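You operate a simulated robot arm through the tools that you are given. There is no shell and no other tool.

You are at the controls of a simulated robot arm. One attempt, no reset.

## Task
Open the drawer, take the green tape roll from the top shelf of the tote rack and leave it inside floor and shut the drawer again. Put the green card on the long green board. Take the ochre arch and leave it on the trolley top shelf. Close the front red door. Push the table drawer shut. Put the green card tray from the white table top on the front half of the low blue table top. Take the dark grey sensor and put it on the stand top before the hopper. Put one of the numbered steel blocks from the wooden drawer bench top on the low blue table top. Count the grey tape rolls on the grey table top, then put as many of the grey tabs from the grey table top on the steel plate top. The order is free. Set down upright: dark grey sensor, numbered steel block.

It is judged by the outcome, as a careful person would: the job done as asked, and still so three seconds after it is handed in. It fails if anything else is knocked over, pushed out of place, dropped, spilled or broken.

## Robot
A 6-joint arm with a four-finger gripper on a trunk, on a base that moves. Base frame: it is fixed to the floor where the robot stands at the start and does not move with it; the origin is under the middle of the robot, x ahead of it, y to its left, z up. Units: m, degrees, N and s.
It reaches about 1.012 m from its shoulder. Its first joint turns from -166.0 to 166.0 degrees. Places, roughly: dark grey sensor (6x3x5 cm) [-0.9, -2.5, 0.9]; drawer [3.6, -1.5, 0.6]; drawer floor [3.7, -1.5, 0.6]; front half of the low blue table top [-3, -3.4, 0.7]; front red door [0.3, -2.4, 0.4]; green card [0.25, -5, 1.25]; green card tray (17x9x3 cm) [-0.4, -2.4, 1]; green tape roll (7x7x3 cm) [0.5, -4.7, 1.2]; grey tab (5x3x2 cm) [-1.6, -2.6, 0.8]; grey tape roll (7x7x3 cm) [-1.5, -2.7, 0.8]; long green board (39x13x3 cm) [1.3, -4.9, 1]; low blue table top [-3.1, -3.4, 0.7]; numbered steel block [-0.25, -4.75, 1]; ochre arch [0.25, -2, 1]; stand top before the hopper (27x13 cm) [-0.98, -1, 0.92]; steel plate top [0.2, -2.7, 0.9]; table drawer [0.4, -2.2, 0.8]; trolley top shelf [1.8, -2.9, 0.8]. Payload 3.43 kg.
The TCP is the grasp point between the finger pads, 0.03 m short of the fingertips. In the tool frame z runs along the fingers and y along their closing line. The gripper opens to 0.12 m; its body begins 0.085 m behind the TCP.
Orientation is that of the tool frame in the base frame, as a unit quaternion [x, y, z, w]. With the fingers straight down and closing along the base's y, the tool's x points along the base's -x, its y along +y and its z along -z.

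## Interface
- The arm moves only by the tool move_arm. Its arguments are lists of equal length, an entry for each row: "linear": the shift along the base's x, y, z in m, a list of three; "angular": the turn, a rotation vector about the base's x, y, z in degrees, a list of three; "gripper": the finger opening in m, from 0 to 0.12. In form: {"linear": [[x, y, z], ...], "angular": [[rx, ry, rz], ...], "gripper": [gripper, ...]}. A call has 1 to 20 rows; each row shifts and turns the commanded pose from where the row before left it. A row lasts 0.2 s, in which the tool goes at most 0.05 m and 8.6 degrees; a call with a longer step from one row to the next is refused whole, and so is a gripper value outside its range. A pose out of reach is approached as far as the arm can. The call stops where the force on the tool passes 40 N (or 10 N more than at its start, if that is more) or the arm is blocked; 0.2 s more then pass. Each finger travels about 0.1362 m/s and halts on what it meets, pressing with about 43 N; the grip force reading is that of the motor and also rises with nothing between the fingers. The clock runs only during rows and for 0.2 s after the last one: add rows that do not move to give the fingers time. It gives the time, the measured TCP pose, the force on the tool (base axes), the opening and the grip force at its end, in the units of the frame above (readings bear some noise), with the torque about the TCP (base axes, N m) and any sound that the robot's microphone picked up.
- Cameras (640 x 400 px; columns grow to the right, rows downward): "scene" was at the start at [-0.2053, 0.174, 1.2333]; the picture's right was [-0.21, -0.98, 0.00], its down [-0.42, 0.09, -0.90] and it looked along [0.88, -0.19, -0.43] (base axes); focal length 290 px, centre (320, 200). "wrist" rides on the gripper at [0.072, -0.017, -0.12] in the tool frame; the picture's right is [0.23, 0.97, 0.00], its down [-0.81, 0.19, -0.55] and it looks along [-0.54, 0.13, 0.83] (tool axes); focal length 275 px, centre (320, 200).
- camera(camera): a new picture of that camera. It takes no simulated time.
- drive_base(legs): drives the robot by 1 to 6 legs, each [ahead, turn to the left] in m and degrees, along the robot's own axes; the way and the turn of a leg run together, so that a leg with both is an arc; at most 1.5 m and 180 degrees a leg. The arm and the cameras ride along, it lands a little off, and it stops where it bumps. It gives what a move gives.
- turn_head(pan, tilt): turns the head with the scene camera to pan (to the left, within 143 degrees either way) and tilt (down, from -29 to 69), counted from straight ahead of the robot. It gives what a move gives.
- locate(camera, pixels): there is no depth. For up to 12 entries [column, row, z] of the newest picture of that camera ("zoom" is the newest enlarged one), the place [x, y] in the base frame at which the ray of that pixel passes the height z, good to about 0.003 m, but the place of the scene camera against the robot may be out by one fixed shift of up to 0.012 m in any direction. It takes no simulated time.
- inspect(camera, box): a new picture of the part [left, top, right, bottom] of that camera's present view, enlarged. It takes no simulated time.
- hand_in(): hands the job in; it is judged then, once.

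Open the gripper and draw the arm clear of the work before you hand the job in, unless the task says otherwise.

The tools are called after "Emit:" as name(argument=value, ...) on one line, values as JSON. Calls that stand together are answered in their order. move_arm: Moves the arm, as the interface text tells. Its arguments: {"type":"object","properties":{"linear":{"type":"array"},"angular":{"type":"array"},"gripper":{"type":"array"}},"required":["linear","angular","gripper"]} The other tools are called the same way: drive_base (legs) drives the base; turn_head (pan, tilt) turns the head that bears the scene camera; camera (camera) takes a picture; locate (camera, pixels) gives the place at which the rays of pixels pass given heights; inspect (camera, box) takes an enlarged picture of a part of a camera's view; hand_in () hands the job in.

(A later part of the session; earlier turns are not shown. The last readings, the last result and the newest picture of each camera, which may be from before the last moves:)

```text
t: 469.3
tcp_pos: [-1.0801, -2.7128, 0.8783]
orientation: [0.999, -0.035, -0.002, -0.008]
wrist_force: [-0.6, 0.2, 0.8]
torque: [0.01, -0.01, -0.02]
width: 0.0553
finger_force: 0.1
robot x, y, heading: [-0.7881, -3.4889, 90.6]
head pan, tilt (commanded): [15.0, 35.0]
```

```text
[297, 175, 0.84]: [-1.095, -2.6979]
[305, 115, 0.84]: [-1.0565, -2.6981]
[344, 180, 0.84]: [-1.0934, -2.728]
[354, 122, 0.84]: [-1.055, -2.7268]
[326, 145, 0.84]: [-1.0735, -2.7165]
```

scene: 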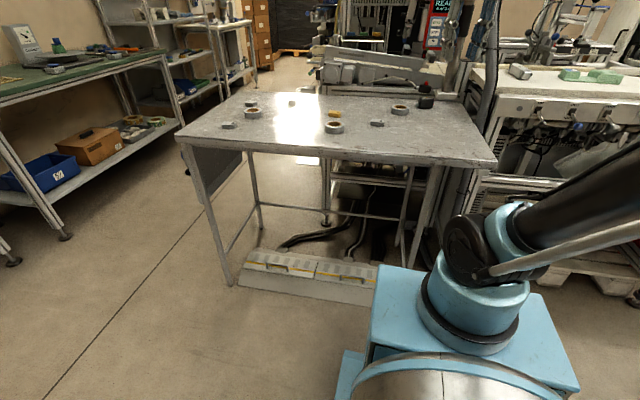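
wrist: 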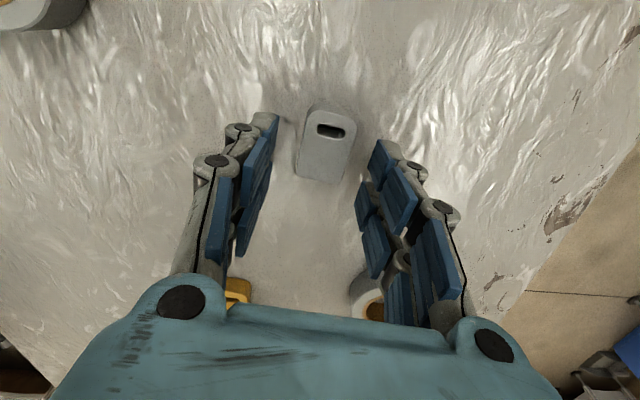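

Tab: centre (-1.075,-2.713), axis ≈+1°. I correct (+5° yaw) and descend only to z≈0.856 before closing.

Emit:
move_arm(linear=[[0.005, 0, 0], [0, 0, -0.012], [0, 0, -0.01], [0, 0, 0], [0, 0, 0], [0, 0, 0], [0, 0, 0]], angular=[[-0.9, 0, 5], [0, 0, 0], [0, 0, 0], [0, 0, 0], [0, 0, 0], [0, 0, 0], [0, 0, 0]], gripper=[0.055, 0.055, 0.055, 0.045, 0.03, 0.015, 0.01])

Emit:
camera(camera="wrist")

```text
t: 470.2
tcp_pos: [-1.075, -2.7242, 0.8681]
orientation: [1.0, 0.008, -0.003, -0.005]
wrist_force: [1.6, -6.7, 16.2]
torque: [-0.34, -0.1, 0.01]
width: 0.0292
finger_force: 32.9
robot x, y, heading: [-0.7869, -3.4877, 90.8]
head pan, tilt (commanded): [15.0, 35.0]
stopped in row 4: the force on the tool passed its limit at 53 N (the readings are from after the stop); the commanded pose is now the measured one
```

```text
taken
```

wrist: 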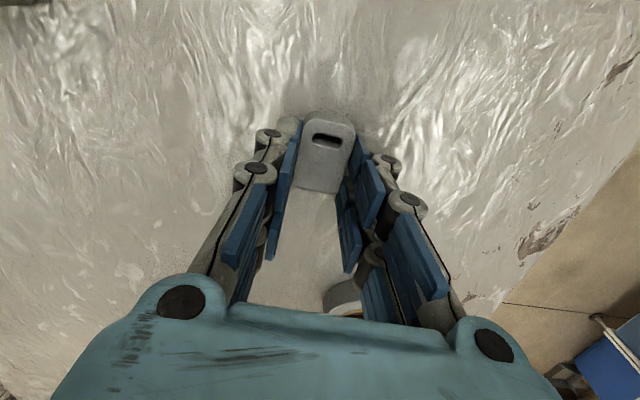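

The fingers now read 0.0292 m (tab width) after a spring-back to z 0.868. I test whether it is held by lifting 2–3 cm.

Emit:
move_arm(linear=[[0, 0, 0], [0, 0, 0.005], [0, 0, 0.01], [0, 0, 0.015], [0, 0, 0]], angular=[[0, 0, 0], [0, 0, 0], [0, 0, 0], [0, 0, 0], [0, 0, 0]], gripper=[0.0, 0.0, 0.0, 0.0, 0.0])

Emit:
camera(camera="wrist")

Emit:
inspect(camera="scene", box=[280, 60, 440, 180])

```text
t: 471.4
tcp_pos: [-1.0758, -2.7234, 0.8965]
orientation: [1.0, 0.008, -0.002, -0.005]
wrist_force: [0.8, 0.0, 0.6]
torque: [0.03, -0.01, -0.04]
width: 0.0285
finger_force: 42.6
robot x, y, heading: [-0.7874, -3.4951, 90.9]
head pan, tilt (commanded): [15.0, 35.0]
```

```text
taken
```

wrist: 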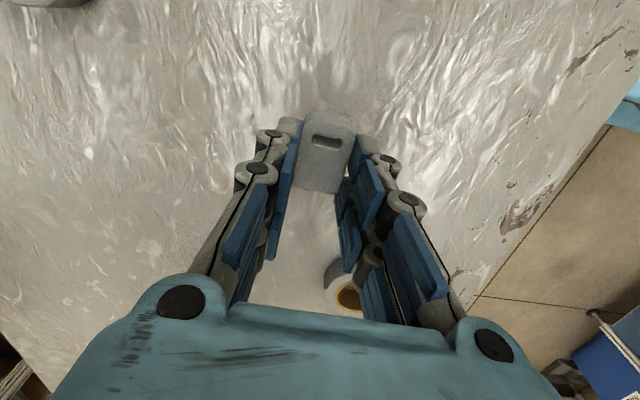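

```text
3.33 times, centred on (360, 120) of scene
```

zoom: 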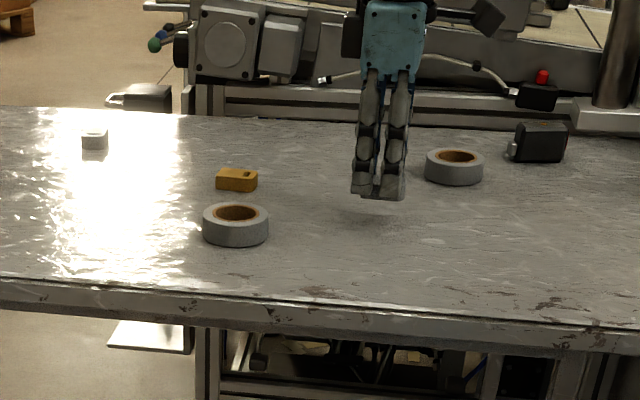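

Tab D is held. I lift it and carry it over toward the steel plate, keeping to y≈-2.85 to avoid the hose between the tables.

Emit:
move_arm(linear=[[0, 0, 0.045], [0, 0, 0.045], [0, 0, 0.045], [0, 0, 0.045], [0, 0, 0.045], [0.0377, -0.0212, 0.02], [0.0377, -0.0212, 0.01], [0.0377, -0.0212, 0], [0.0377, -0.0212, 0], [0.0377, -0.0212, 0], [0.0377, -0.0212, 0], [0.045, 0, 0], [0.045, 0, 0], [0.045, 0, 0], [0.045, 0, 0], [0.045, 0, 0], [0.045, 0, 0], [0.045, 0, 0], [0.045, 0, 0], [0.045, 0, 0]], angular=[[0, 0, 0], [0, 0, 0], [0, 0, 0], [0, 0, -7], [0, 0, -7], [0, 0, -7], [0, 0, -7], [0, 0, -7], [0, 0, -7], [0, 0, -7], [0, 0, -7], [0, 0, -7], [0, 0, -7], [0, 0, -7], [0, 0, -7], [0, 0, -7], [0, 0, 0], [0, 0, 0], [0, 0, 0], [0, 0, 0]], gripper=[0, 0, 0, 0, 0, 0, 0, 0, 0, 0, 0, 0, 0, 0, 0, 0, 0, 0, 0, 0])

Emit:
turn_head(pan=-50, tilt=25)

Emit:
camera(camera="scene")

Emit:
camera(camera="wrist")

```text
t: 475.6
tcp_pos: [-0.4443, -2.851, 1.1512]
orientation: [-0.707, 0.708, -0.003, 0.006]
wrist_force: [0.0, -0.1, -0.1]
torque: [0.04, -0.04, -0.01]
width: 0.0287
finger_force: 42.5
robot x, y, heading: [-0.7882, -3.492, 90.8]
head pan, tilt (commanded): [15.0, 35.0]
```

```text
t: 476.9
tcp_pos: [-0.4457, -2.8499, 1.1517]
orientation: [-0.706, 0.708, -0.004, 0.007]
wrist_force: [0.3, 0.0, -0.4]
torque: [-0.01, 0.01, 0.0]
width: 0.0284
finger_force: 42.9
robot x, y, heading: [-0.7855, -3.4915, 91.0]
head pan, tilt (commanded): [-50.0, 25.0]
```

```text
taken
```

scene: 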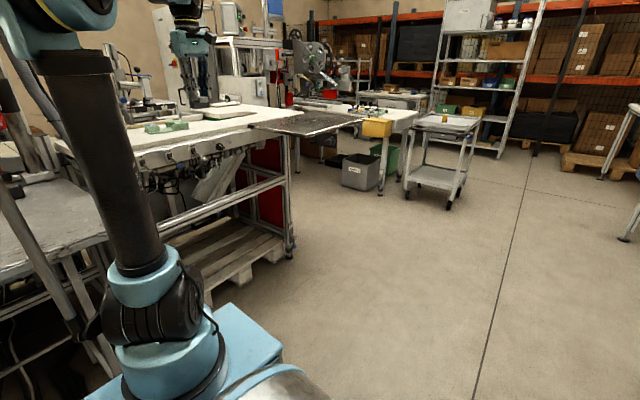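

```text
taken
```

wrist: 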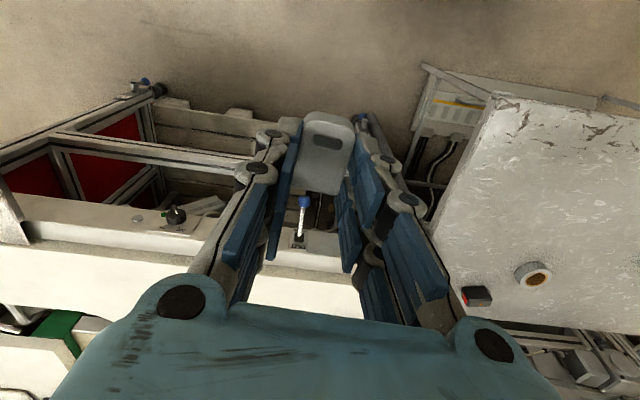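

The steel plate is at (305,124) in the scene. I locate its corners at z=0.957.

Emit:
inspect(camera="scene", box=[220, 90, 400, 160])

Emit:
locate(camera="scene", pixels=[[250, 126, 0.957], [322, 136, 0.957], [363, 119, 0.957], [300, 112, 0.957], [290, 123, 0.957]])

```text
3.56 times, centred on (310, 125) of scene
```

zoom: 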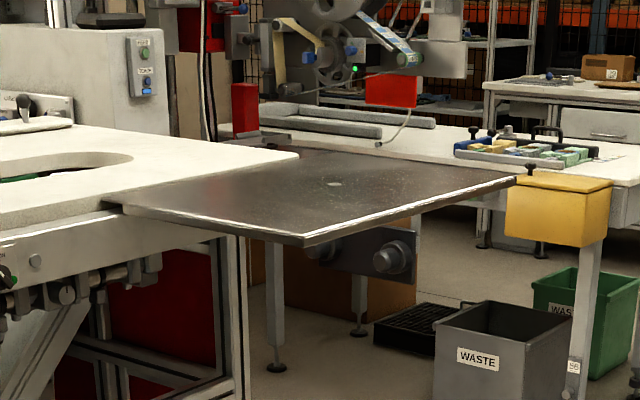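

```text
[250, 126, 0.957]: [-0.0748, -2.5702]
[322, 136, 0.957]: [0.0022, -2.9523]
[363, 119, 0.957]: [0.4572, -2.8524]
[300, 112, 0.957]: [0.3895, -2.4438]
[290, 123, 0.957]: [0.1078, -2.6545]
```

The plate spans about x -0.07…0.5, y -2.92…-2.56. I carry the tab over to about (0.02,-2.76).

Emit:
move_arm(linear=[[0.0424, 0.0082, -0.003], [0.0424, 0.0082, -0.003], [0.0424, 0.0082, -0.003], [0.0424, 0.0082, -0.003], [0.0424, 0.0082, -0.003], [0.0424, 0.0082, -0.003], [0.0424, 0.0082, -0.003], [0.0424, 0.0082, -0.003], [0.0424, 0.0082, -0.003], [0.0424, 0.0082, -0.003], [0.042, 0.0082, -0.003]], angular=[[0, 0, -4], [0, 0, -4], [0, 0, -4], [0, 0, -4], [0, 0, -4], [0, 0, -4], [0, 0, -4], [0, 0, -4], [0, 0, 0], [0, 0, 0], [0, 0, 0]], gripper=[0, 0, 0, 0, 0, 0, 0, 0, 0, 0, 0])

Emit:
camera(camera="wrist")

Emit:
inspect(camera="scene", box=[220, 30, 400, 160])

```text
t: 479.3
tcp_pos: [-0.0282, -2.785, 1.0882]
orientation: [-0.484, 0.875, -0.005, 0.006]
wrist_force: [-0.7, -0.2, 0.9]
torque: [0.02, 0.0, 0.0]
width: 0.0284
finger_force: 43.0
out of reach, approached as far as the arm can: row 9, 10, 11
robot x, y, heading: [-0.7906, -3.4898, 90.9]
head pan, tilt (commanded): [-50.0, 25.0]
```

```text
taken
```

wrist: 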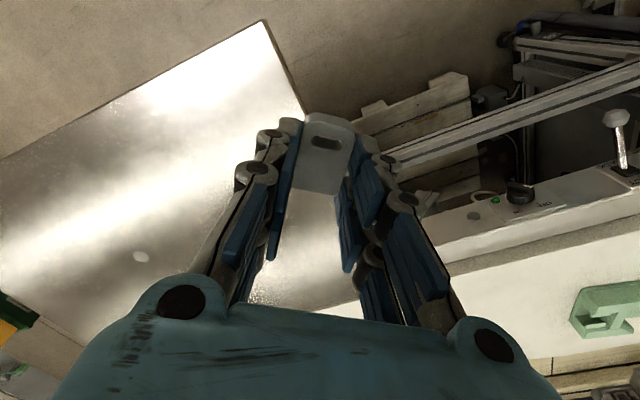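

```text
3.08 times, centred on (310, 95) of scene
```

zoom: 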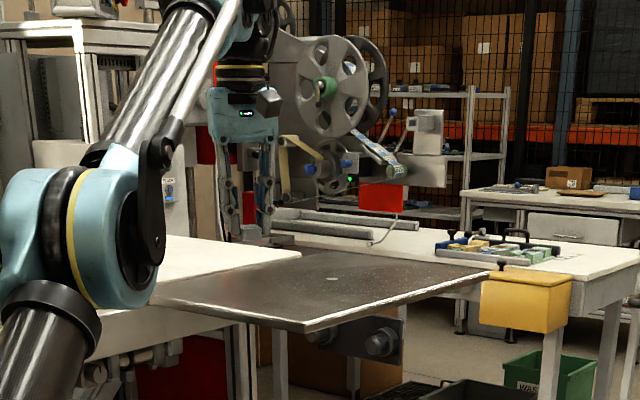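

That was out of reach; the plate's west edge is ≈1.4 cm beyond. I drive forward 6 cm, then lower a bit (more reach) and try again.

Emit:
drive_base(legs=[[0.06, 0]])

Emit:
move_arm(linear=[[0, -0.02, -0.03], [0, -0.02, -0.03], [0.03, -0.01, 0], [0.03, -0.01, 0], [0.02, 0, 0]], angular=[[0, 0, 0], [0, 0, 0], [0, 0, 0], [0, 0, 0], [0, 0, 0]], gripper=[0, 0, 0, 0, 0])

Emit:
camera(camera="wrist")

```text
t: 480.3
tcp_pos: [-0.0285, -2.7254, 1.0877]
orientation: [-0.484, 0.875, -0.004, 0.006]
wrist_force: [0.3, 0.3, 0.0]
torque: [0.01, -0.02, 0.0]
width: 0.0289
finger_force: 43.2
robot x, y, heading: [-0.7896, -3.4324, 90.8]
head pan, tilt (commanded): [-50.0, 25.0]
```

```text
t: 481.5
tcp_pos: [0.0485, -2.7999, 1.0361]
orientation: [-0.484, 0.875, 0.0, 0.009]
wrist_force: [-0.2, -0.2, 0.8]
torque: [0.02, -0.05, 0.01]
width: 0.0284
finger_force: 42.9
out of reach, approached as far as the arm can: row 5
robot x, y, heading: [-0.7918, -3.431, 90.6]
head pan, tilt (commanded): [-50.0, 25.0]
```

```text
taken
```

wrist: 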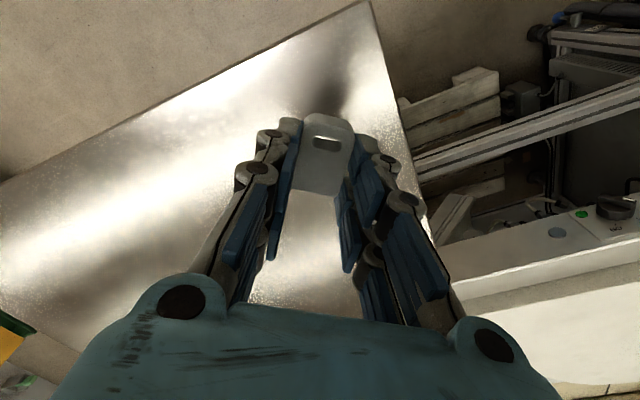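

Below is the plate, 6 cm inside its edges. I lower in small steps until the tab touches.

Emit:
move_arm(linear=[[0, 0, -0.01], [0, 0, -0.006], [0, 0, -0.004], [0, 0, -0.004], [0, 0, -0.004], [0, 0, -0.004], [0, 0, -0.004], [0, 0, -0.004], [0, 0, -0.004], [0, 0, -0.004]], angular=[[0, 0, 0], [0, 0, 0], [0, 0, 0], [0, 0, 0], [0, 0, 0], [0, 0, 0], [0, 0, 0], [0, 0, 0], [0, 0, 0], [0, 0, 0]], gripper=[0, 0, 0, 0, 0, 0, 0, 0, 0, 0])

Emit:
inspect(camera="scene", box=[220, 60, 400, 160])

```text
t: 483.7
tcp_pos: [0.0476, -2.7997, 0.9868]
orientation: [-0.484, 0.875, 0.001, 0.009]
wrist_force: [-0.1, -0.3, 0.8]
torque: [0.02, -0.02, 0.02]
width: 0.0287
finger_force: 42.8
robot x, y, heading: [-0.7942, -3.4309, 90.5]
head pan, tilt (commanded): [-50.0, 25.0]
```

```text
3.56 times, centred on (310, 110) of scene
```

zoom: 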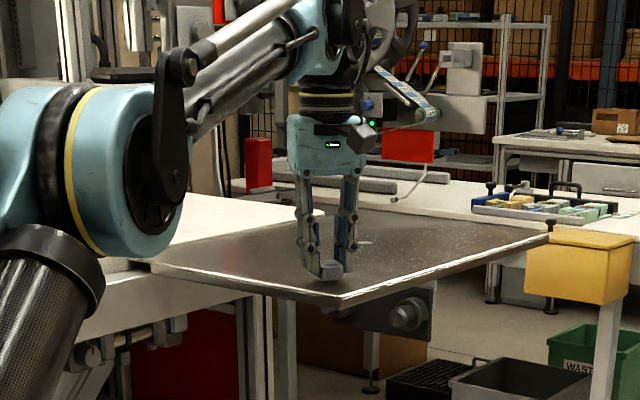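

No contact yet at 0.987; I continue.

Emit:
move_arm(linear=[[0, 0, -0.004], [0, 0, -0.004], [0, 0, -0.004], [0, 0, -0.004], [0, 0, -0.004], [0, 0, -0.004], [0, 0, -0.004], [0, 0, -0.004]], angular=[[0, 0, 0], [0, 0, 0], [0, 0, 0], [0, 0, 0], [0, 0, 0], [0, 0, 0], [0, 0, 0], [0, 0, 0]], gripper=[0, 0, 0, 0, 0, 0, 0, 0])

Emit:
inspect(camera="scene", box=[220, 60, 400, 160])

```text
t: 484.7
tcp_pos: [0.0487, -2.8134, 0.9807]
orientation: [-0.483, 0.875, 0.006, 0.011]
wrist_force: [-0.1, 2.4, -1.8]
torque: [-0.15, 0.07, 0.02]
width: 0.0286
finger_force: 42.7
robot x, y, heading: [-0.7884, -3.4278, 90.7]
head pan, tilt (commanded): [-50.0, 25.0]
stopped in row 5: the force on the tool passed its limit at 55 N (the readings are from after the stop); the commanded pose is now the measured one
```

```text
3.56 times, centred on (310, 110) of scene
```

zoom: 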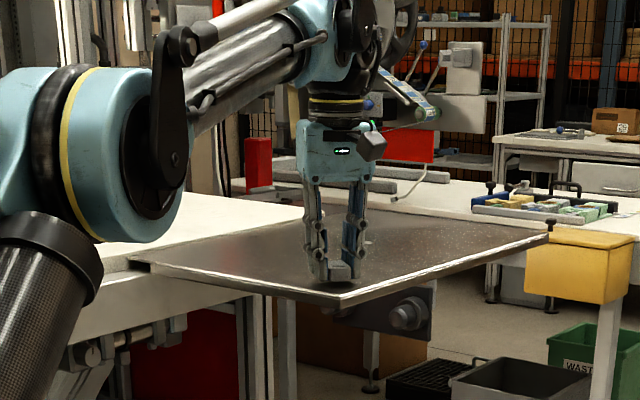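

Contact occurred at ≈0.970 and the tool sprang up ~1 cm. I lower 8 mm again and release.

Emit:
move_arm(linear=[[0, 0.004, -0.004], [0, 0.002, -0.004], [0, 0, 0], [0, 0, 0], [0, 0, 0.02], [0, 0, 0.04], [0, 0, 0.03]], angular=[[0, 0, 0], [0, 0, 0], [0, 0, 0], [0, 0, 0], [0, 0, 0], [0, 0, 0], [0, 0, 0]], gripper=[0, 0, 0.04, 0.05, 0.05, 0.05, 0.05])

Emit:
camera(camera="wrist")

Emit:
inspect(camera="scene", box=[220, 60, 400, 160])

```text
t: 486.3
tcp_pos: [0.045, -2.8087, 1.051]
orientation: [-0.484, 0.875, 0.006, 0.012]
wrist_force: [-0.1, 0.2, 0.6]
torque: [-0.05, -0.01, 0.03]
width: 0.0499
finger_force: 0.1
out of reach, approached as far as the arm can: row 7
robot x, y, heading: [-0.7878, -3.4316, 90.8]
head pan, tilt (commanded): [-50.0, 25.0]
```

```text
taken
```

wrist: 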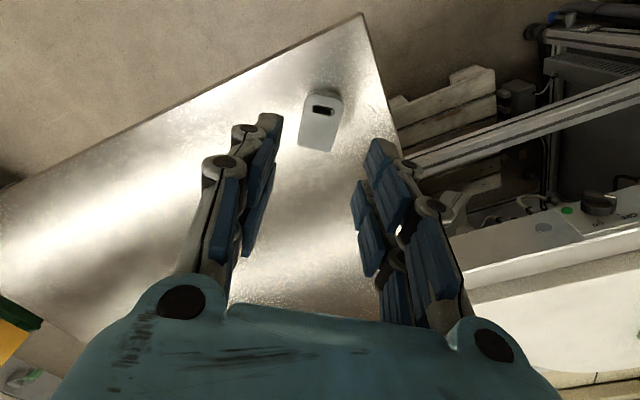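

```text
3.56 times, centred on (310, 110) of scene
```

zoom: 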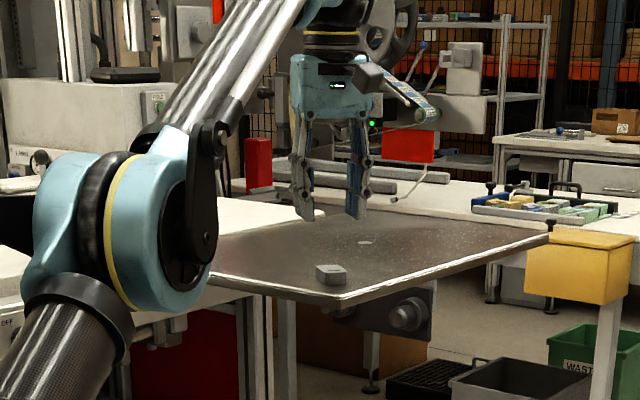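

Tab 1 is on the plate. Next tab C near (-1.55,-2.84): I bring the arm back west along y≈-2.85.

Emit:
move_arm(linear=[[-0.0445, -0.004, 0.007], [-0.0445, -0.004, 0.007], [-0.0445, -0.004, 0.007], [-0.0445, -0.004, 0.007], [-0.0445, -0.004, 0.007], [-0.0445, -0.004, 0.007], [-0.0445, -0.004, 0.007], [-0.0445, -0.004, 0.007], [-0.0445, -0.004, 0.007], [-0.0445, -0.004, 0.007], [-0.046, 0, 0], [-0.046, 0, 0], [-0.046, 0, 0], [-0.046, 0, 0], [-0.046, 0, 0], [-0.046, 0, 0], [-0.046, 0, 0], [-0.046, 0, 0], [-0.046, 0, 0], [-0.046, 0, 0]], angular=[[0, 0, 5], [0, 0, 5], [0, 0, 5], [0, 0, 5], [0, 0, 5], [0, 0, 5], [0, 0, 5], [0, 0, 5], [0, 0, 5], [0, 0, 5], [0, 0, 5], [0, 0, 5], [0, 0, 5], [0, 0, 5], [0, 0, 5], [0, 0, 5], [0, 0, 5], [0, 0, 5], [0, 0, 5], [0, 0, 5]], gripper=[0.055, 0.055, 0.055, 0.055, 0.055, 0.055, 0.055, 0.055, 0.055, 0.055, 0.055, 0.055, 0.055, 0.055, 0.055, 0.055, 0.055, 0.055, 0.055, 0.055])

Emit:
move_arm(linear=[[-0.046, 0, -0.005], [-0.046, 0, -0.005], [-0.046, 0, -0.005], [-0.046, 0, -0.005], [-0.046, 0, -0.005], [-0.046, 0, -0.005], [-0.046, 0, -0.005], [-0.046, 0, -0.005], [-0.046, 0, -0.005], [-0.046, 0, -0.005], [-0.046, 0, -0.005], [-0.046, 0, -0.005], [-0.046, 0, -0.005]], angular=[[0, 0, 0], [0, 0, 0], [0, 0, 0], [0, 0, 0], [0, 0, 0], [0, 0, 0], [0, 0, 0], [0, 0, 0], [0, 0, 0], [0, 0, 0], [0, 0, 0], [0, 0, 0], [0, 0, 0]], gripper=[0.055, 0.055, 0.055, 0.055, 0.055, 0.055, 0.055, 0.055, 0.055, 0.055, 0.055, 0.055, 0.055])

Emit:
camera(camera="wrist")

```text
t: 490.5
tcp_pos: [-0.8641, -2.8467, 1.1224]
orientation: [0.982, -0.19, -0.014, -0.003]
wrist_force: [0.8, -0.6, 0.2]
torque: [0.03, -0.03, -0.03]
width: 0.0549
finger_force: 0.0
robot x, y, heading: [-0.7893, -3.4324, 90.9]
head pan, tilt (commanded): [-50.0, 25.0]
```

```text
t: 493.3
tcp_pos: [-1.4599, -2.8515, 1.0569]
orientation: [0.981, -0.191, -0.013, -0.001]
wrist_force: [0.6, -0.1, 0.5]
torque: [0.02, 0.06, 0.01]
width: 0.0551
finger_force: 0.0
robot x, y, heading: [-0.7861, -3.4297, 91.0]
head pan, tilt (commanded): [-50.0, 25.0]
```

```text
taken
```

wrist: 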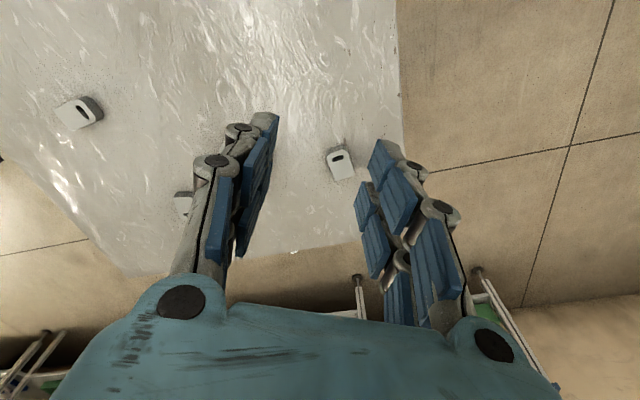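

Tab C is at (340,162). I zoom for its outline.

Emit:
inspect(camera="wrist", box=[290, 127, 390, 197])

Emit:
locate(camera="wrist", pixels=[[340, 165, 0.83], [340, 165, 0.84], [80, 113, 0.83], [183, 203, 0.83]])

```text
5.71 times, centred on (340, 162) of wrist
```

zoom: 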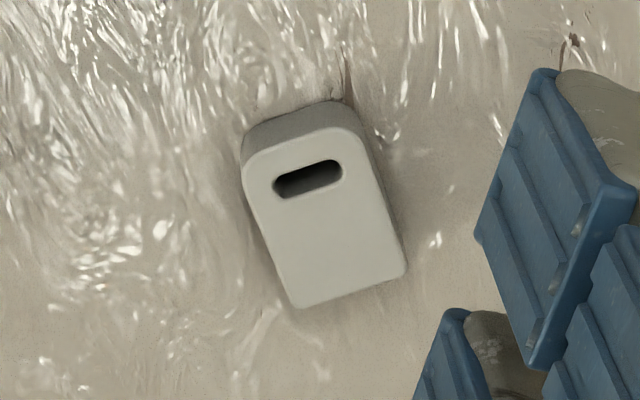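

```text
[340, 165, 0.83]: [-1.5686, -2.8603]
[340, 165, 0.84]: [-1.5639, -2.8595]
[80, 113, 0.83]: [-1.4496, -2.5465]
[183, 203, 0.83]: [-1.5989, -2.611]
```

Emit:
locate(camera="wrist", pixels=[[326.9, 155.9, 0.832], [347, 151.5, 0.832], [354.9, 174.3, 0.832], [336.1, 180.4, 0.832]])

```text
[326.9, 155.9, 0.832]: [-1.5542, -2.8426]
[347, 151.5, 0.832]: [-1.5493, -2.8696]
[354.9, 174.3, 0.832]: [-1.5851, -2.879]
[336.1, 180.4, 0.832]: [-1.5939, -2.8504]
```

Tab C: centre (-1.571,-2.860), long axis ≈13°. I align (+35°) and come down to z≈0.90 for a check.

Emit:
move_arm(linear=[[-0.022, -0.0018, -0.0314], [-0.022, -0.0018, -0.0314], [-0.022, -0.0018, -0.0314], [-0.022, -0.0018, -0.0314], [-0.0227, -0.0018, -0.0314]], angular=[[-0.4, -1.4, 7], [0, 0, 7], [0, 0, 7], [0, 0, 7], [0, 0, 7]], gripper=[0.055, 0.055, 0.055, 0.055, 0.055])

Emit:
camera(camera="wrist")

Emit:
inspect(camera="wrist", box=[260, 90, 400, 200])

```text
t: 494.5
tcp_pos: [-1.568, -2.8569, 0.8997]
orientation: [0.994, 0.113, 0.0, 0.0]
wrist_force: [-0.4, 0.6, 0.9]
torque: [0.03, 0.0, 0.01]
width: 0.0548
finger_force: 0.0
robot x, y, heading: [-0.7872, -3.4305, 90.9]
head pan, tilt (commanded): [-50.0, 25.0]
```

```text
taken
```

wrist: 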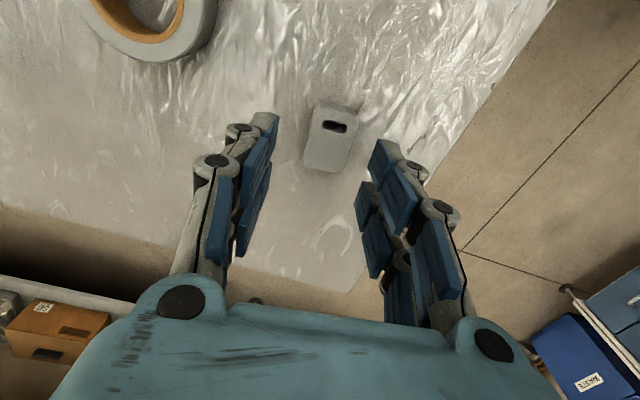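

```text
3.64 times, centred on (330, 145) of wrist
```

zoom: 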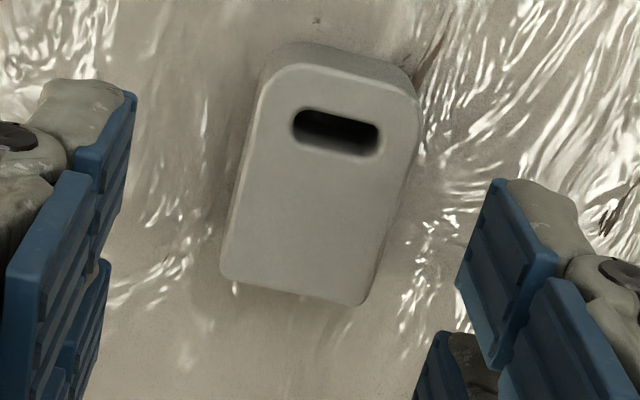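

Emit:
locate(camera="wrist", pixels=[[314.9, 112, 0.832], [357.5, 121.6, 0.832], [342.4, 173.3, 0.832], [303.1, 164.8, 0.832]])

```text
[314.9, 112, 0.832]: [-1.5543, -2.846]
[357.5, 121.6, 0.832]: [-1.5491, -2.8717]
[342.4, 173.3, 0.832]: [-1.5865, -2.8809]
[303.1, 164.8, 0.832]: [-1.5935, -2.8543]
```

Aligned in yaw (13°). I shift (-3,-6) mm, descend to z≈0.862 and close.

Emit:
move_arm(linear=[[-0.003, -0.0065, 0], [0, 0, -0.02], [0, 0, -0.0175], [0, 0, 0], [0, 0, 0], [0, 0, 0], [0, 0, 0], [0, 0, 0]], angular=[[0, 0, 0], [0, 0, 0], [0, 0, 0], [0, 0, 0], [0, 0, 0], [0, 0, 0], [0, 0, 0], [0, 0, 0]], gripper=[0.055, 0.055, 0.055, 0.045, 0.03, 0.015, 0.0, 0.0])

Emit:
camera(camera="wrist")

```text
t: 496.3
tcp_pos: [-1.5724, -2.8618, 0.8603]
orientation: [0.994, 0.113, -0.001, 0.001]
wrist_force: [-0.2, 0.6, 0.5]
torque: [0.03, 0.02, -0.03]
width: 0.0284
finger_force: 42.9
robot x, y, heading: [-0.7891, -3.4283, 91.0]
head pan, tilt (commanded): [-50.0, 25.0]
```

```text
taken
```

wrist: 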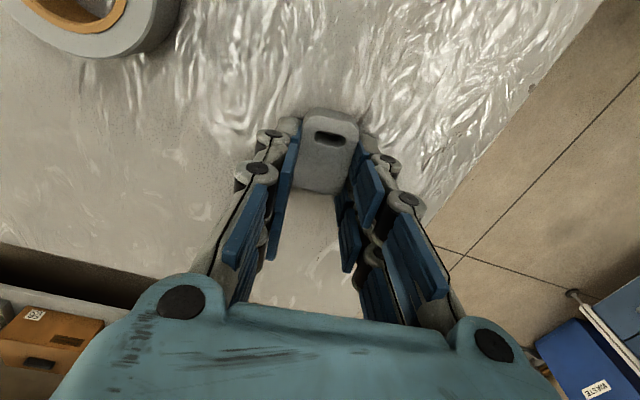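

Clean grip (0.0284 m). I lift and carry tab C east along y≈-2.86.

Emit:
move_arm(linear=[[0, 0, 0.03], [0, 0, 0.045], [0, 0, 0.045], [0, 0, 0.045], [0, 0, 0.045], [0.046, 0, 0.005], [0.046, 0, 0.005], [0.046, 0, 0.005], [0.046, 0, 0.005], [0.046, 0, 0.005], [0.046, 0, 0.005], [0.046, 0, 0.005], [0.046, 0, 0.005], [0.046, 0, 0], [0.046, 0, 0], [0.046, 0, 0], [0.046, 0, 0], [0.046, 0, 0], [0.046, 0, 0], [0.046, 0, 0]], angular=[[0, 0, 0], [0, 0, 0], [0, 0, 0], [0, 0, 0], [0, 0, 0], [0, 0, -6], [0, 0, -6], [0, 0, -6], [0, 0, -6], [0, 0, -6], [0, 0, -6], [0, 0, -6], [0, 0, -6], [0, 0, -6], [0, 0, -6], [0, 0, -6], [0, 0, -6], [0, 0, -6], [0, 0, -6], [0, 0, -6]], gripper=[0, 0, 0, 0, 0, 0, 0, 0, 0, 0, 0, 0, 0, 0, 0, 0, 0, 0, 0, 0])

Emit:
move_arm(linear=[[0.046, 0, 0], [0.046, 0, 0], [0.046, 0, 0], [0.046, 0, 0], [0.046, 0, 0], [0.046, 0, 0], [0.046, 0, 0], [0.046, 0, 0], [0.046, 0, 0], [0.046, 0, 0], [0.046, 0.013, -0.005], [0.046, 0.013, -0.005], [0.046, 0.013, -0.005], [0.046, 0.013, -0.008], [0.046, 0.013, -0.008], [0.046, 0.013, -0.008], [0.046, 0.013, -0.008], [0.046, 0.013, -0.008], [0.046, 0.013, -0.008], [0.04, 0.01, -0.005]], angular=[[0, 0, -4.5], [0, 0, -4.5], [0, 0, -4.5], [0, 0, -4.5], [0, 0, -4.5], [0, 0, -4.5], [0, 0, -4.5], [0, 0, -4.5], [0, 0, -4.5], [0, 0, -4.5], [0, 0, 0], [0, 0, 0], [0, 0, 0], [0, 0, 0], [0, 0, 0], [0, 0, 0], [0, 0, 0], [0, 0, 0], [0, 0, 0], [0, 0, 0]], gripper=[0, 0, 0, 0, 0, 0, 0, 0, 0, 0, 0, 0, 0, 0, 0, 0, 0, 0, 0, 0])

Emit:
camera(camera="wrist")

```text
t: 500.5
tcp_pos: [-0.8818, -2.8617, 1.1116]
orientation: [0.782, -0.623, 0.0, 0.0]
wrist_force: [0.3, 0.3, 0.3]
torque: [-0.02, -0.04, 0.02]
width: 0.0283
finger_force: 42.9
robot x, y, heading: [-0.7918, -3.4303, 90.8]
head pan, tilt (commanded): [-50.0, 25.0]
```

```text
t: 504.7
tcp_pos: [0.0091, -2.7439, 1.045]
orientation: [-0.484, 0.875, -0.001, 0.0]
wrist_force: [1.6, 0.2, -1.7]
torque: [0.0, 0.06, 0.0]
width: 0.0281
finger_force: 43.3
out of reach, approached as far as the arm can: row 20
robot x, y, heading: [-0.7898, -3.4301, 91.0]
head pan, tilt (commanded): [-50.0, 25.0]
```

```text
taken
```

wrist: 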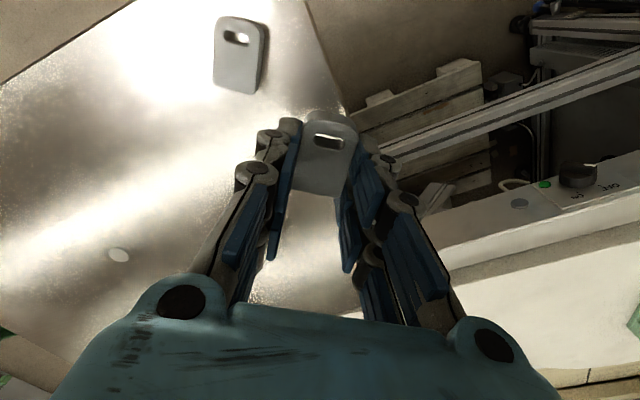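

T2's spot needs ~3 cm more inside the west edge. I lower first (more reach), then move in.

Emit:
move_arm(linear=[[0, 0, -0.02], [0.005, -0.003, -0.02], [0.015, -0.004, 0], [0.015, -0.003, 0]], angular=[[0, 0, 0], [0, 0, 0], [0, 0, 0], [0, 0, 0]], gripper=[0, 0, 0, 0])

Emit:
camera(camera="wrist")

```text
t: 505.7
tcp_pos: [0.0428, -2.7533, 1.004]
orientation: [-0.484, 0.875, -0.001, 0.001]
wrist_force: [0.6, -0.3, 0.3]
torque: [0.06, -0.03, -0.02]
width: 0.0286
finger_force: 43.0
robot x, y, heading: [-0.7885, -3.4331, 90.8]
head pan, tilt (commanded): [-50.0, 25.0]
```

```text
taken
```

wrist: 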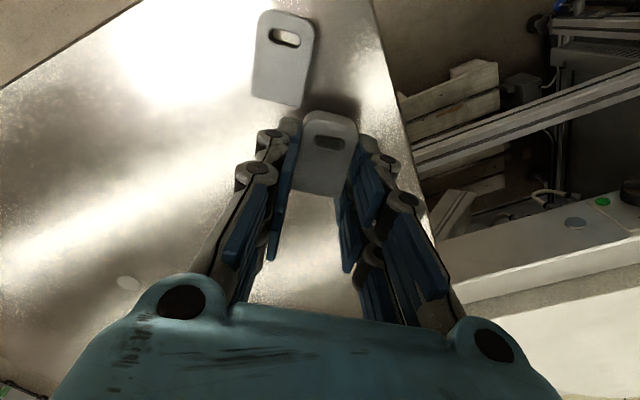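

T1 lies too close to the fingers here. I shift T2's spot north by ~3.3 cm and lower until contact.

Emit:
move_arm(linear=[[-0.006, 0.017, 0], [-0.005, 0.016, 0], [0, 0, -0.015], [0, 0, -0.008], [0, 0, -0.004], [0, 0, -0.004], [0, 0, -0.003], [0, 0, -0.003], [0, 0, -0.003], [0, 0, -0.003]], angular=[[0, 0, 0], [0, 0, 0], [0, 0, 0], [0, 0, 0], [0, 0, 0], [0, 0, 0], [0, 0, 0], [0, 0, 0], [0, 0, 0], [0, 0, 0]], gripper=[0, 0, 0, 0, 0, 0, 0, 0, 0, 0])

Emit:
camera(camera="wrist")

```text
t: 507.1
tcp_pos: [0.0292, -2.7355, 0.9828]
orientation: [-0.483, 0.875, 0.004, 0.004]
wrist_force: [1.3, 1.8, -1.6]
torque: [-0.17, 0.04, 0.01]
width: 0.0283
finger_force: 42.6
out of reach, approached as far as the arm can: row 1
robot x, y, heading: [-0.791, -3.4327, 90.6]
head pan, tilt (commanded): [-50.0, 25.0]
stopped in row 7: the force on the tool passed its limit at 52 N (the readings are from after the stop); the commanded pose is now the measured one
```

```text
taken
```

wrist: 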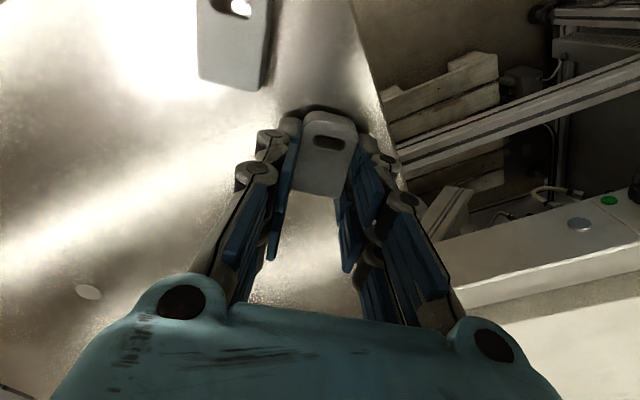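

Contact again near 0.971. I lower 8 mm after the spring-back and release.

Emit:
move_arm(linear=[[0, 0.004, -0.005], [0, 0.003, -0.004], [0, 0, 0], [0, 0, 0], [0, 0, 0.02], [0, 0, 0.03], [-0.02, 0, 0.03]], angular=[[0, 0, 0], [0, 0, 0], [0, 0, 0], [0, 0, 0], [0, 0, 0], [0, 0, 0], [0, 0, 0]], gripper=[0, 0, 0.04, 0.05, 0.05, 0.05, 0.05])

Emit:
camera(camera="wrist")

Emit:
inspect(camera="scene", box=[220, 60, 400, 160])

```text
t: 508.7
tcp_pos: [0.0064, -2.7284, 1.0407]
orientation: [-0.485, 0.875, 0.005, 0.005]
wrist_force: [0.7, 1.1, -1.0]
torque: [-0.02, 0.0, -0.02]
width: 0.0501
finger_force: 0.1
out of reach, approached as far as the arm can: row 6
robot x, y, heading: [-0.7887, -3.4233, 90.9]
head pan, tilt (commanded): [-50.0, 25.0]
```

```text
taken
```

wrist: 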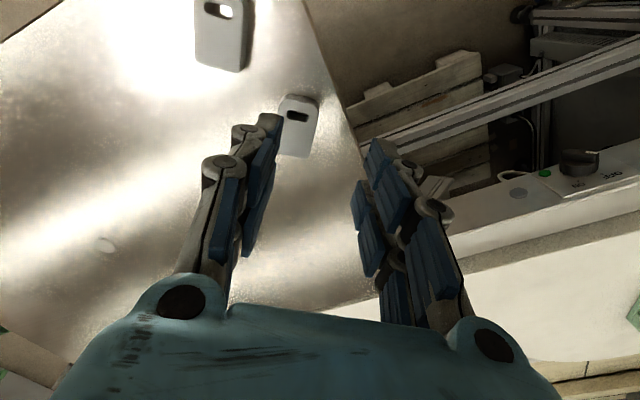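

```text
3.56 times, centred on (310, 110) of scene
```

zoom: 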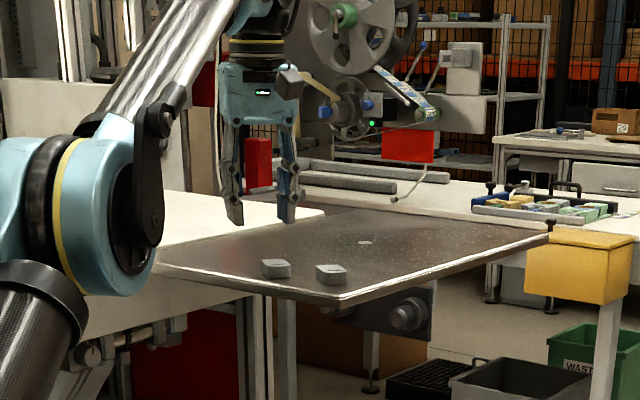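

Two tabs are on the plate. For the third, tab B near (-1.45,-2.55), I swing back west.

Emit:
move_arm(linear=[[-0.042, -0.013, 0.009], [-0.042, -0.013, 0.009], [-0.042, -0.013, 0.009], [-0.042, -0.013, 0.009], [-0.042, -0.013, 0.009], [-0.042, -0.013, 0.009], [-0.042, -0.013, 0.009], [-0.042, -0.013, 0.009], [-0.042, -0.013, 0.009], [-0.042, -0.01, 0.005], [-0.046, 0, 0], [-0.046, 0, 0], [-0.046, 0, 0], [-0.046, 0, 0], [-0.046, 0, 0], [-0.046, 0, 0], [-0.046, 0, 0], [-0.046, 0, 0], [-0.046, 0, 0], [-0.046, 0, 0]], angular=[[0, 0, 5], [0, 0, 5], [0, 0, 5], [0, 0, 5], [0, 0, 5], [0, 0, 5], [0, 0, 5], [0, 0, 5], [0, 0, 5], [0, 0, 5], [0, 0, 5], [0, 0, 5], [0, 0, 5], [0, 0, 5], [0, 0, 5], [0, 0, 5], [0, 0, 5], [0, 0, 5], [0, 0, 5], [0, 0, 5]], gripper=[0.055, 0.055, 0.055, 0.055, 0.055, 0.055, 0.055, 0.055, 0.055, 0.055, 0.055, 0.055, 0.055, 0.055, 0.055, 0.055, 0.055, 0.055, 0.055, 0.055])

Emit:
move_arm(linear=[[-0.044, 0.015, -0.005], [-0.044, 0.015, -0.005], [-0.044, 0.02, -0.005], [-0.044, 0.02, -0.005], [-0.04, 0.025, -0.005], [-0.04, 0.025, -0.005], [-0.04, 0.025, -0.005], [-0.04, 0.025, -0.005], [-0.04, 0.025, -0.005], [-0.04, 0.025, -0.005], [-0.04, 0.025, -0.005]], angular=[[0, 0, 0], [0, 0, 0], [0, 0, 0], [0, 0, 0], [0, 0, 0], [0, 0, 0], [0, 0, 0], [0, 0, 0], [0, 0, 0], [0, 0, 0], [0, 0, 0]], gripper=[0.055, 0.055, 0.055, 0.055, 0.055, 0.055, 0.055, 0.055, 0.055, 0.055, 0.055])

Emit:
camera(camera="wrist")

```text
t: 512.9
tcp_pos: [-0.876, -2.8564, 1.127]
orientation: [0.982, -0.19, -0.007, 0.002]
wrist_force: [-1.1, -0.2, -0.4]
torque: [0.01, -0.01, 0.02]
width: 0.0551
finger_force: 0.0
robot x, y, heading: [-0.7872, -3.4287, 90.7]
head pan, tilt (commanded): [-50.0, 25.0]
```

```text
t: 515.3
tcp_pos: [-1.3329, -2.6118, 1.0718]
orientation: [0.981, -0.192, -0.008, 0.001]
wrist_force: [0.2, -0.7, 0.7]
torque: [0.07, 0.07, 0.01]
width: 0.055
finger_force: 0.0
robot x, y, heading: [-0.7907, -3.4315, 90.7]
head pan, tilt (commanded): [-50.0, 25.0]
```

```text
taken
```

wrist: 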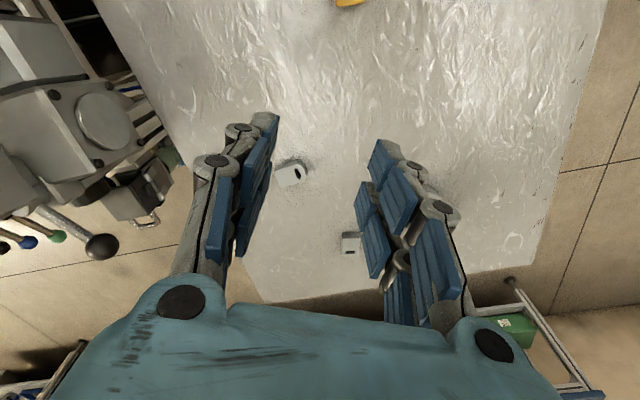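

Tab B is at (291,173). I zoom for its outline.

Emit:
inspect(camera="wrist", box=[241, 138, 341, 208])

```text
5.71 times, centred on (291, 173) of wrist
```

zoom: 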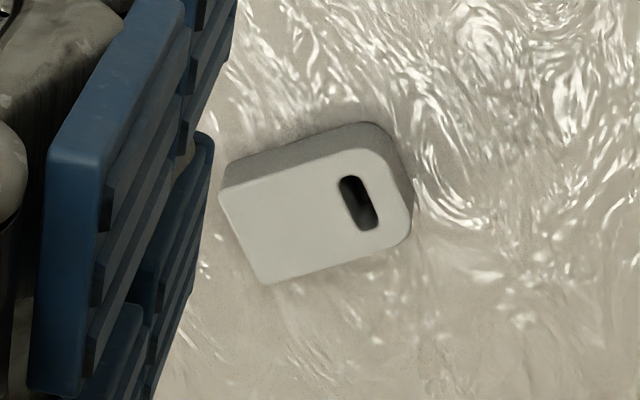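

Emit:
locate(camera="wrist", pixels=[[273.8, 170.9, 0.832], [302.4, 163.7, 0.832], [307.6, 180, 0.832], [280.8, 187.5, 0.832]])

```text
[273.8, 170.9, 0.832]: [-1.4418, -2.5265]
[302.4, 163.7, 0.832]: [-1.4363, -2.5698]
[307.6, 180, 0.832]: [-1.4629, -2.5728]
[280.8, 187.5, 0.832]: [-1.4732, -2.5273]
```

Tab B: centre (-1.454,-2.549), long axis ≈-80°. I align (-58°) and come down to z≈0.92.

Emit:
move_arm(linear=[[-0.0151, 0.0078, -0.019], [-0.0151, 0.0078, -0.019], [-0.0151, 0.0078, -0.019], [-0.0151, 0.0078, -0.019], [-0.0151, 0.0078, -0.019], [-0.0151, 0.0078, -0.019], [-0.0151, 0.0078, -0.019], [-0.0151, 0.0078, -0.019]], angular=[[0, -0.9, -7], [0, 0, -7.3], [0, 0, -7.3], [0, 0, -7.3], [0, 0, -7.3], [0, 0, -7.3], [0, 0, -7.3], [0, 0, -7.3]], gripper=[0.055, 0.055, 0.055, 0.055, 0.055, 0.055, 0.055, 0.055])

Emit:
camera(camera="wrist")

Emit:
inspect(camera="wrist", box=[260, 90, 400, 200])

```text
t: 517.1
tcp_pos: [-1.4526, -2.5503, 0.9204]
orientation: [0.764, -0.645, 0.001, 0.0]
wrist_force: [-0.4, -0.8, -0.6]
torque: [0.01, 0.02, 0.01]
width: 0.0551
finger_force: 0.1
robot x, y, heading: [-0.7901, -3.4254, 90.7]
head pan, tilt (commanded): [-50.0, 25.0]
```

```text
taken
```

wrist: 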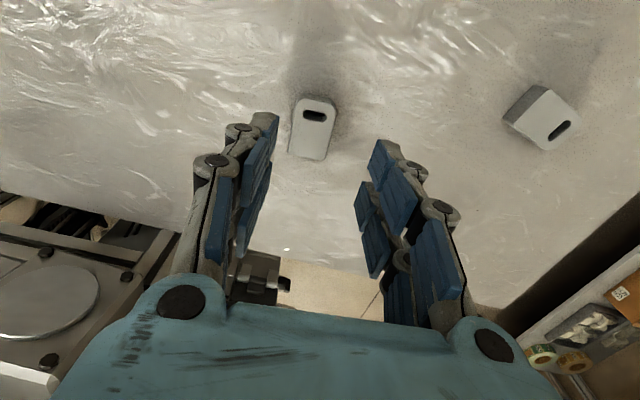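

```text
3.64 times, centred on (330, 145) of wrist
```

zoom: 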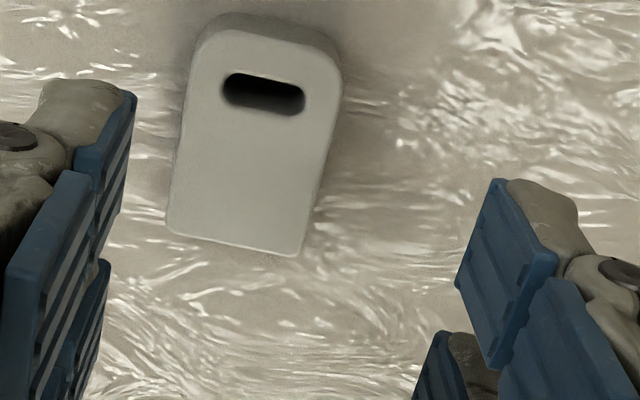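

Emit:
locate(camera="wrist", pixels=[[296.5, 100.5, 0.832], [336, 107.1, 0.832], [324, 160.4, 0.832], [288, 153.8, 0.832]])

```text
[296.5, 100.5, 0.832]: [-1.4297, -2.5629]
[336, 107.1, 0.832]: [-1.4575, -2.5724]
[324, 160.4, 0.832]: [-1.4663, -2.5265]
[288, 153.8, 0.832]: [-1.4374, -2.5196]
```

Yaw is aligned. I shift (+5,+5) mm, descend to z≈0.861 and grip.

Emit:
move_arm(linear=[[0.005, 0.005, 0], [0, 0, -0.03], [0, 0, -0.029], [0, 0, 0], [0, 0, 0], [0, 0, 0], [0, 0, 0], [0, 0, 0]], angular=[[0, 0, 0], [0, 0, 0], [0, 0, 0], [0, 0, 0], [0, 0, 0], [0, 0, 0], [0, 0, 0], [0, 0, 0]], gripper=[0.055, 0.055, 0.055, 0.045, 0.03, 0.015, 0.0, 0.0])

Emit:
camera(camera="wrist")

```text
t: 518.9
tcp_pos: [-1.4494, -2.5458, 0.8613]
orientation: [0.765, -0.644, 0.001, 0.001]
wrist_force: [-1.1, 0.0, -0.3]
torque: [0.01, 0.01, 0.02]
width: 0.0286
finger_force: 43.7
robot x, y, heading: [-0.7911, -3.4295, 90.7]
head pan, tilt (commanded): [-50.0, 25.0]
```

```text
taken
```

wrist: 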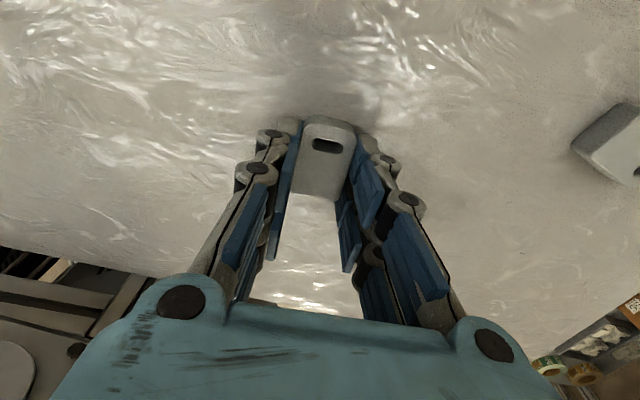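

Third tab gripped. I lift it and carry it to the front, then will turn the base 20° right to gain reach over the plate.

Emit:
move_arm(linear=[[0, 0, 0.03], [0, 0, 0.045], [0, 0, 0.045], [0, 0, 0.045], [0, 0, 0.045], [0.0393, -0.0217, 0.004], [0.0393, -0.0217, 0.004], [0.0393, -0.0217, 0.004], [0.0393, -0.0217, 0.004], [0.0393, -0.0217, 0.004], [0.0393, -0.0217, 0.004], [0.0393, -0.0217, 0.004], [0.0393, -0.0217, 0.004], [0.0393, -0.0217, 0.004], [0.0393, -0.0217, 0.004], [0.0393, -0.0217, 0.004], [0.0393, -0.0217, 0.004], [0.0393, -0.0217, 0.004], [0.0393, -0.0217, 0.004]], angular=[[0, 0, 0], [0, 0, 0], [0, 0, 0], [0, 0, 0], [0, 0, 0], [0, 0, 0], [0, 0, 0], [0, 0, 0], [0, 0, 0], [0, 0, 0], [0, 0, 0], [0, 0, 0], [0, 0, 0], [0, 0, 0], [0, 0, 0], [0, 0, 0], [0, 0, 0], [0, 0, 0], [0, 0, 0]], gripper=[0, 0, 0, 0, 0, 0, 0, 0, 0, 0, 0, 0, 0, 0, 0, 0, 0, 0, 0])

Emit:
move_arm(linear=[[0.046, 0, 0], [0.046, 0, 0], [0.046, 0, 0], [0.046, 0, 0], [0.046, 0, 0], [0.046, 0, 0], [0.046, 0, 0], [0.046, 0, 0], [0.046, 0, 0], [0.046, 0, 0], [0.046, 0, 0]], angular=[[0, 0, -4], [0, 0, -4], [0, 0, -4], [0, 0, -4], [0, 0, -4], [0, 0, -4], [0, 0, -4], [0, 0, -4], [0, 0, -4], [0, 0, -4], [0, 0, 0]], gripper=[0, 0, 0, 0, 0, 0, 0, 0, 0, 0, 0])

Emit:
drive_base(legs=[[0, -20]])

```text
t: 522.9
tcp_pos: [-0.8945, -2.8503, 1.0993]
orientation: [0.765, -0.644, 0.002, 0.0]
wrist_force: [-0.2, 0.5, 0.1]
torque: [-0.02, -0.01, -0.02]
width: 0.0284
finger_force: 43.5
out of reach, approached as far as the arm can: row 5
robot x, y, heading: [-0.7882, -3.4299, 90.8]
head pan, tilt (commanded): [-50.0, 25.0]
```

```text
t: 525.3
tcp_pos: [-0.3848, -2.8538, 1.0993]
orientation: [-0.499, 0.867, -0.002, 0.001]
wrist_force: [0.3, -0.4, 0.6]
torque: [0.04, -0.05, -0.02]
width: 0.0287
finger_force: 42.9
robot x, y, heading: [-0.79, -3.4268, 90.6]
head pan, tilt (commanded): [-50.0, 25.0]
```

```text
t: 526.9
tcp_pos: [-0.2106, -3.027, 1.1006]
orientation: [-0.339, 0.941, -0.002, -0.001]
wrist_force: [0.2, 0.2, -0.6]
torque: [-0.03, 0.01, -0.03]
width: 0.0286
finger_force: 42.8
robot x, y, heading: [-0.7885, -3.431, 70.8]
head pan, tilt (commanded): [-50.0, 25.0]
```

Now the plate is well within reach. I move the tab to about (0.12,-2.77) while lowering to z≈1.01.

Emit:
move_arm(linear=[[0.033, 0.0257, -0.009], [0.033, 0.0257, -0.009], [0.033, 0.0257, -0.009], [0.033, 0.0257, -0.009], [0.033, 0.0257, -0.009], [0.033, 0.0257, -0.009], [0.033, 0.0257, -0.009], [0.033, 0.0257, -0.009], [0.033, 0.0257, -0.009], [0.033, 0.0257, -0.009]], angular=[[0, 0, 0], [0, 0, 0], [0, 0, 0], [0, 0, 0], [0, 0, 0], [0, 0, 0], [0, 0, 0], [0, 0, 0], [0, 0, 0], [0, 0, 0]], gripper=[0, 0, 0, 0, 0, 0, 0, 0, 0, 0])

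Emit:
camera(camera="wrist")

Emit:
turn_head(pan=-30, tilt=25)

Emit:
camera(camera="scene")

```text
t: 529.1
tcp_pos: [0.113, -2.7824, 1.0159]
orientation: [-0.339, 0.941, 0.003, 0.005]
wrist_force: [-1.2, -1.2, 1.5]
torque: [0.09, -0.06, 0.02]
width: 0.0284
finger_force: 42.8
robot x, y, heading: [-0.7905, -3.4303, 70.6]
head pan, tilt (commanded): [-50.0, 25.0]
```

```text
taken
```

wrist: 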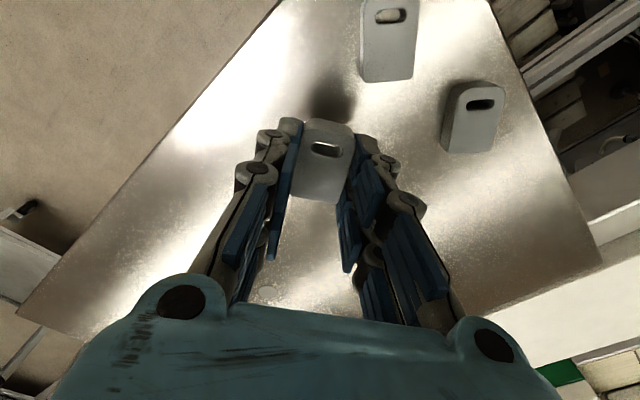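

```text
t: 530.0
tcp_pos: [0.1148, -2.7839, 1.0153]
orientation: [-0.339, 0.941, 0.003, 0.003]
wrist_force: [0.0, 0.1, 0.3]
torque: [-0.01, -0.01, -0.01]
width: 0.0284
finger_force: 43.2
robot x, y, heading: [-0.7903, -3.4317, 70.5]
head pan, tilt (commanded): [-30.0, 25.0]
```

```text
taken
```

scene: 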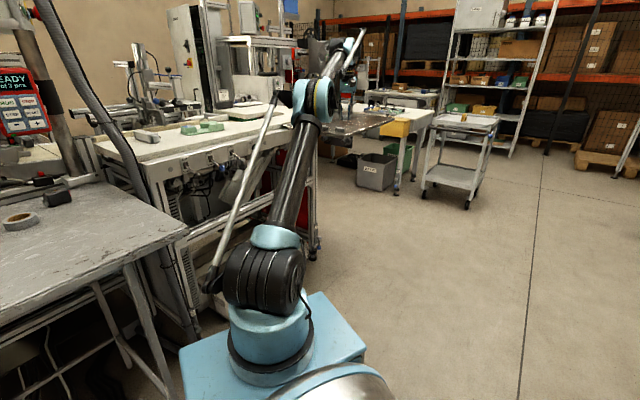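

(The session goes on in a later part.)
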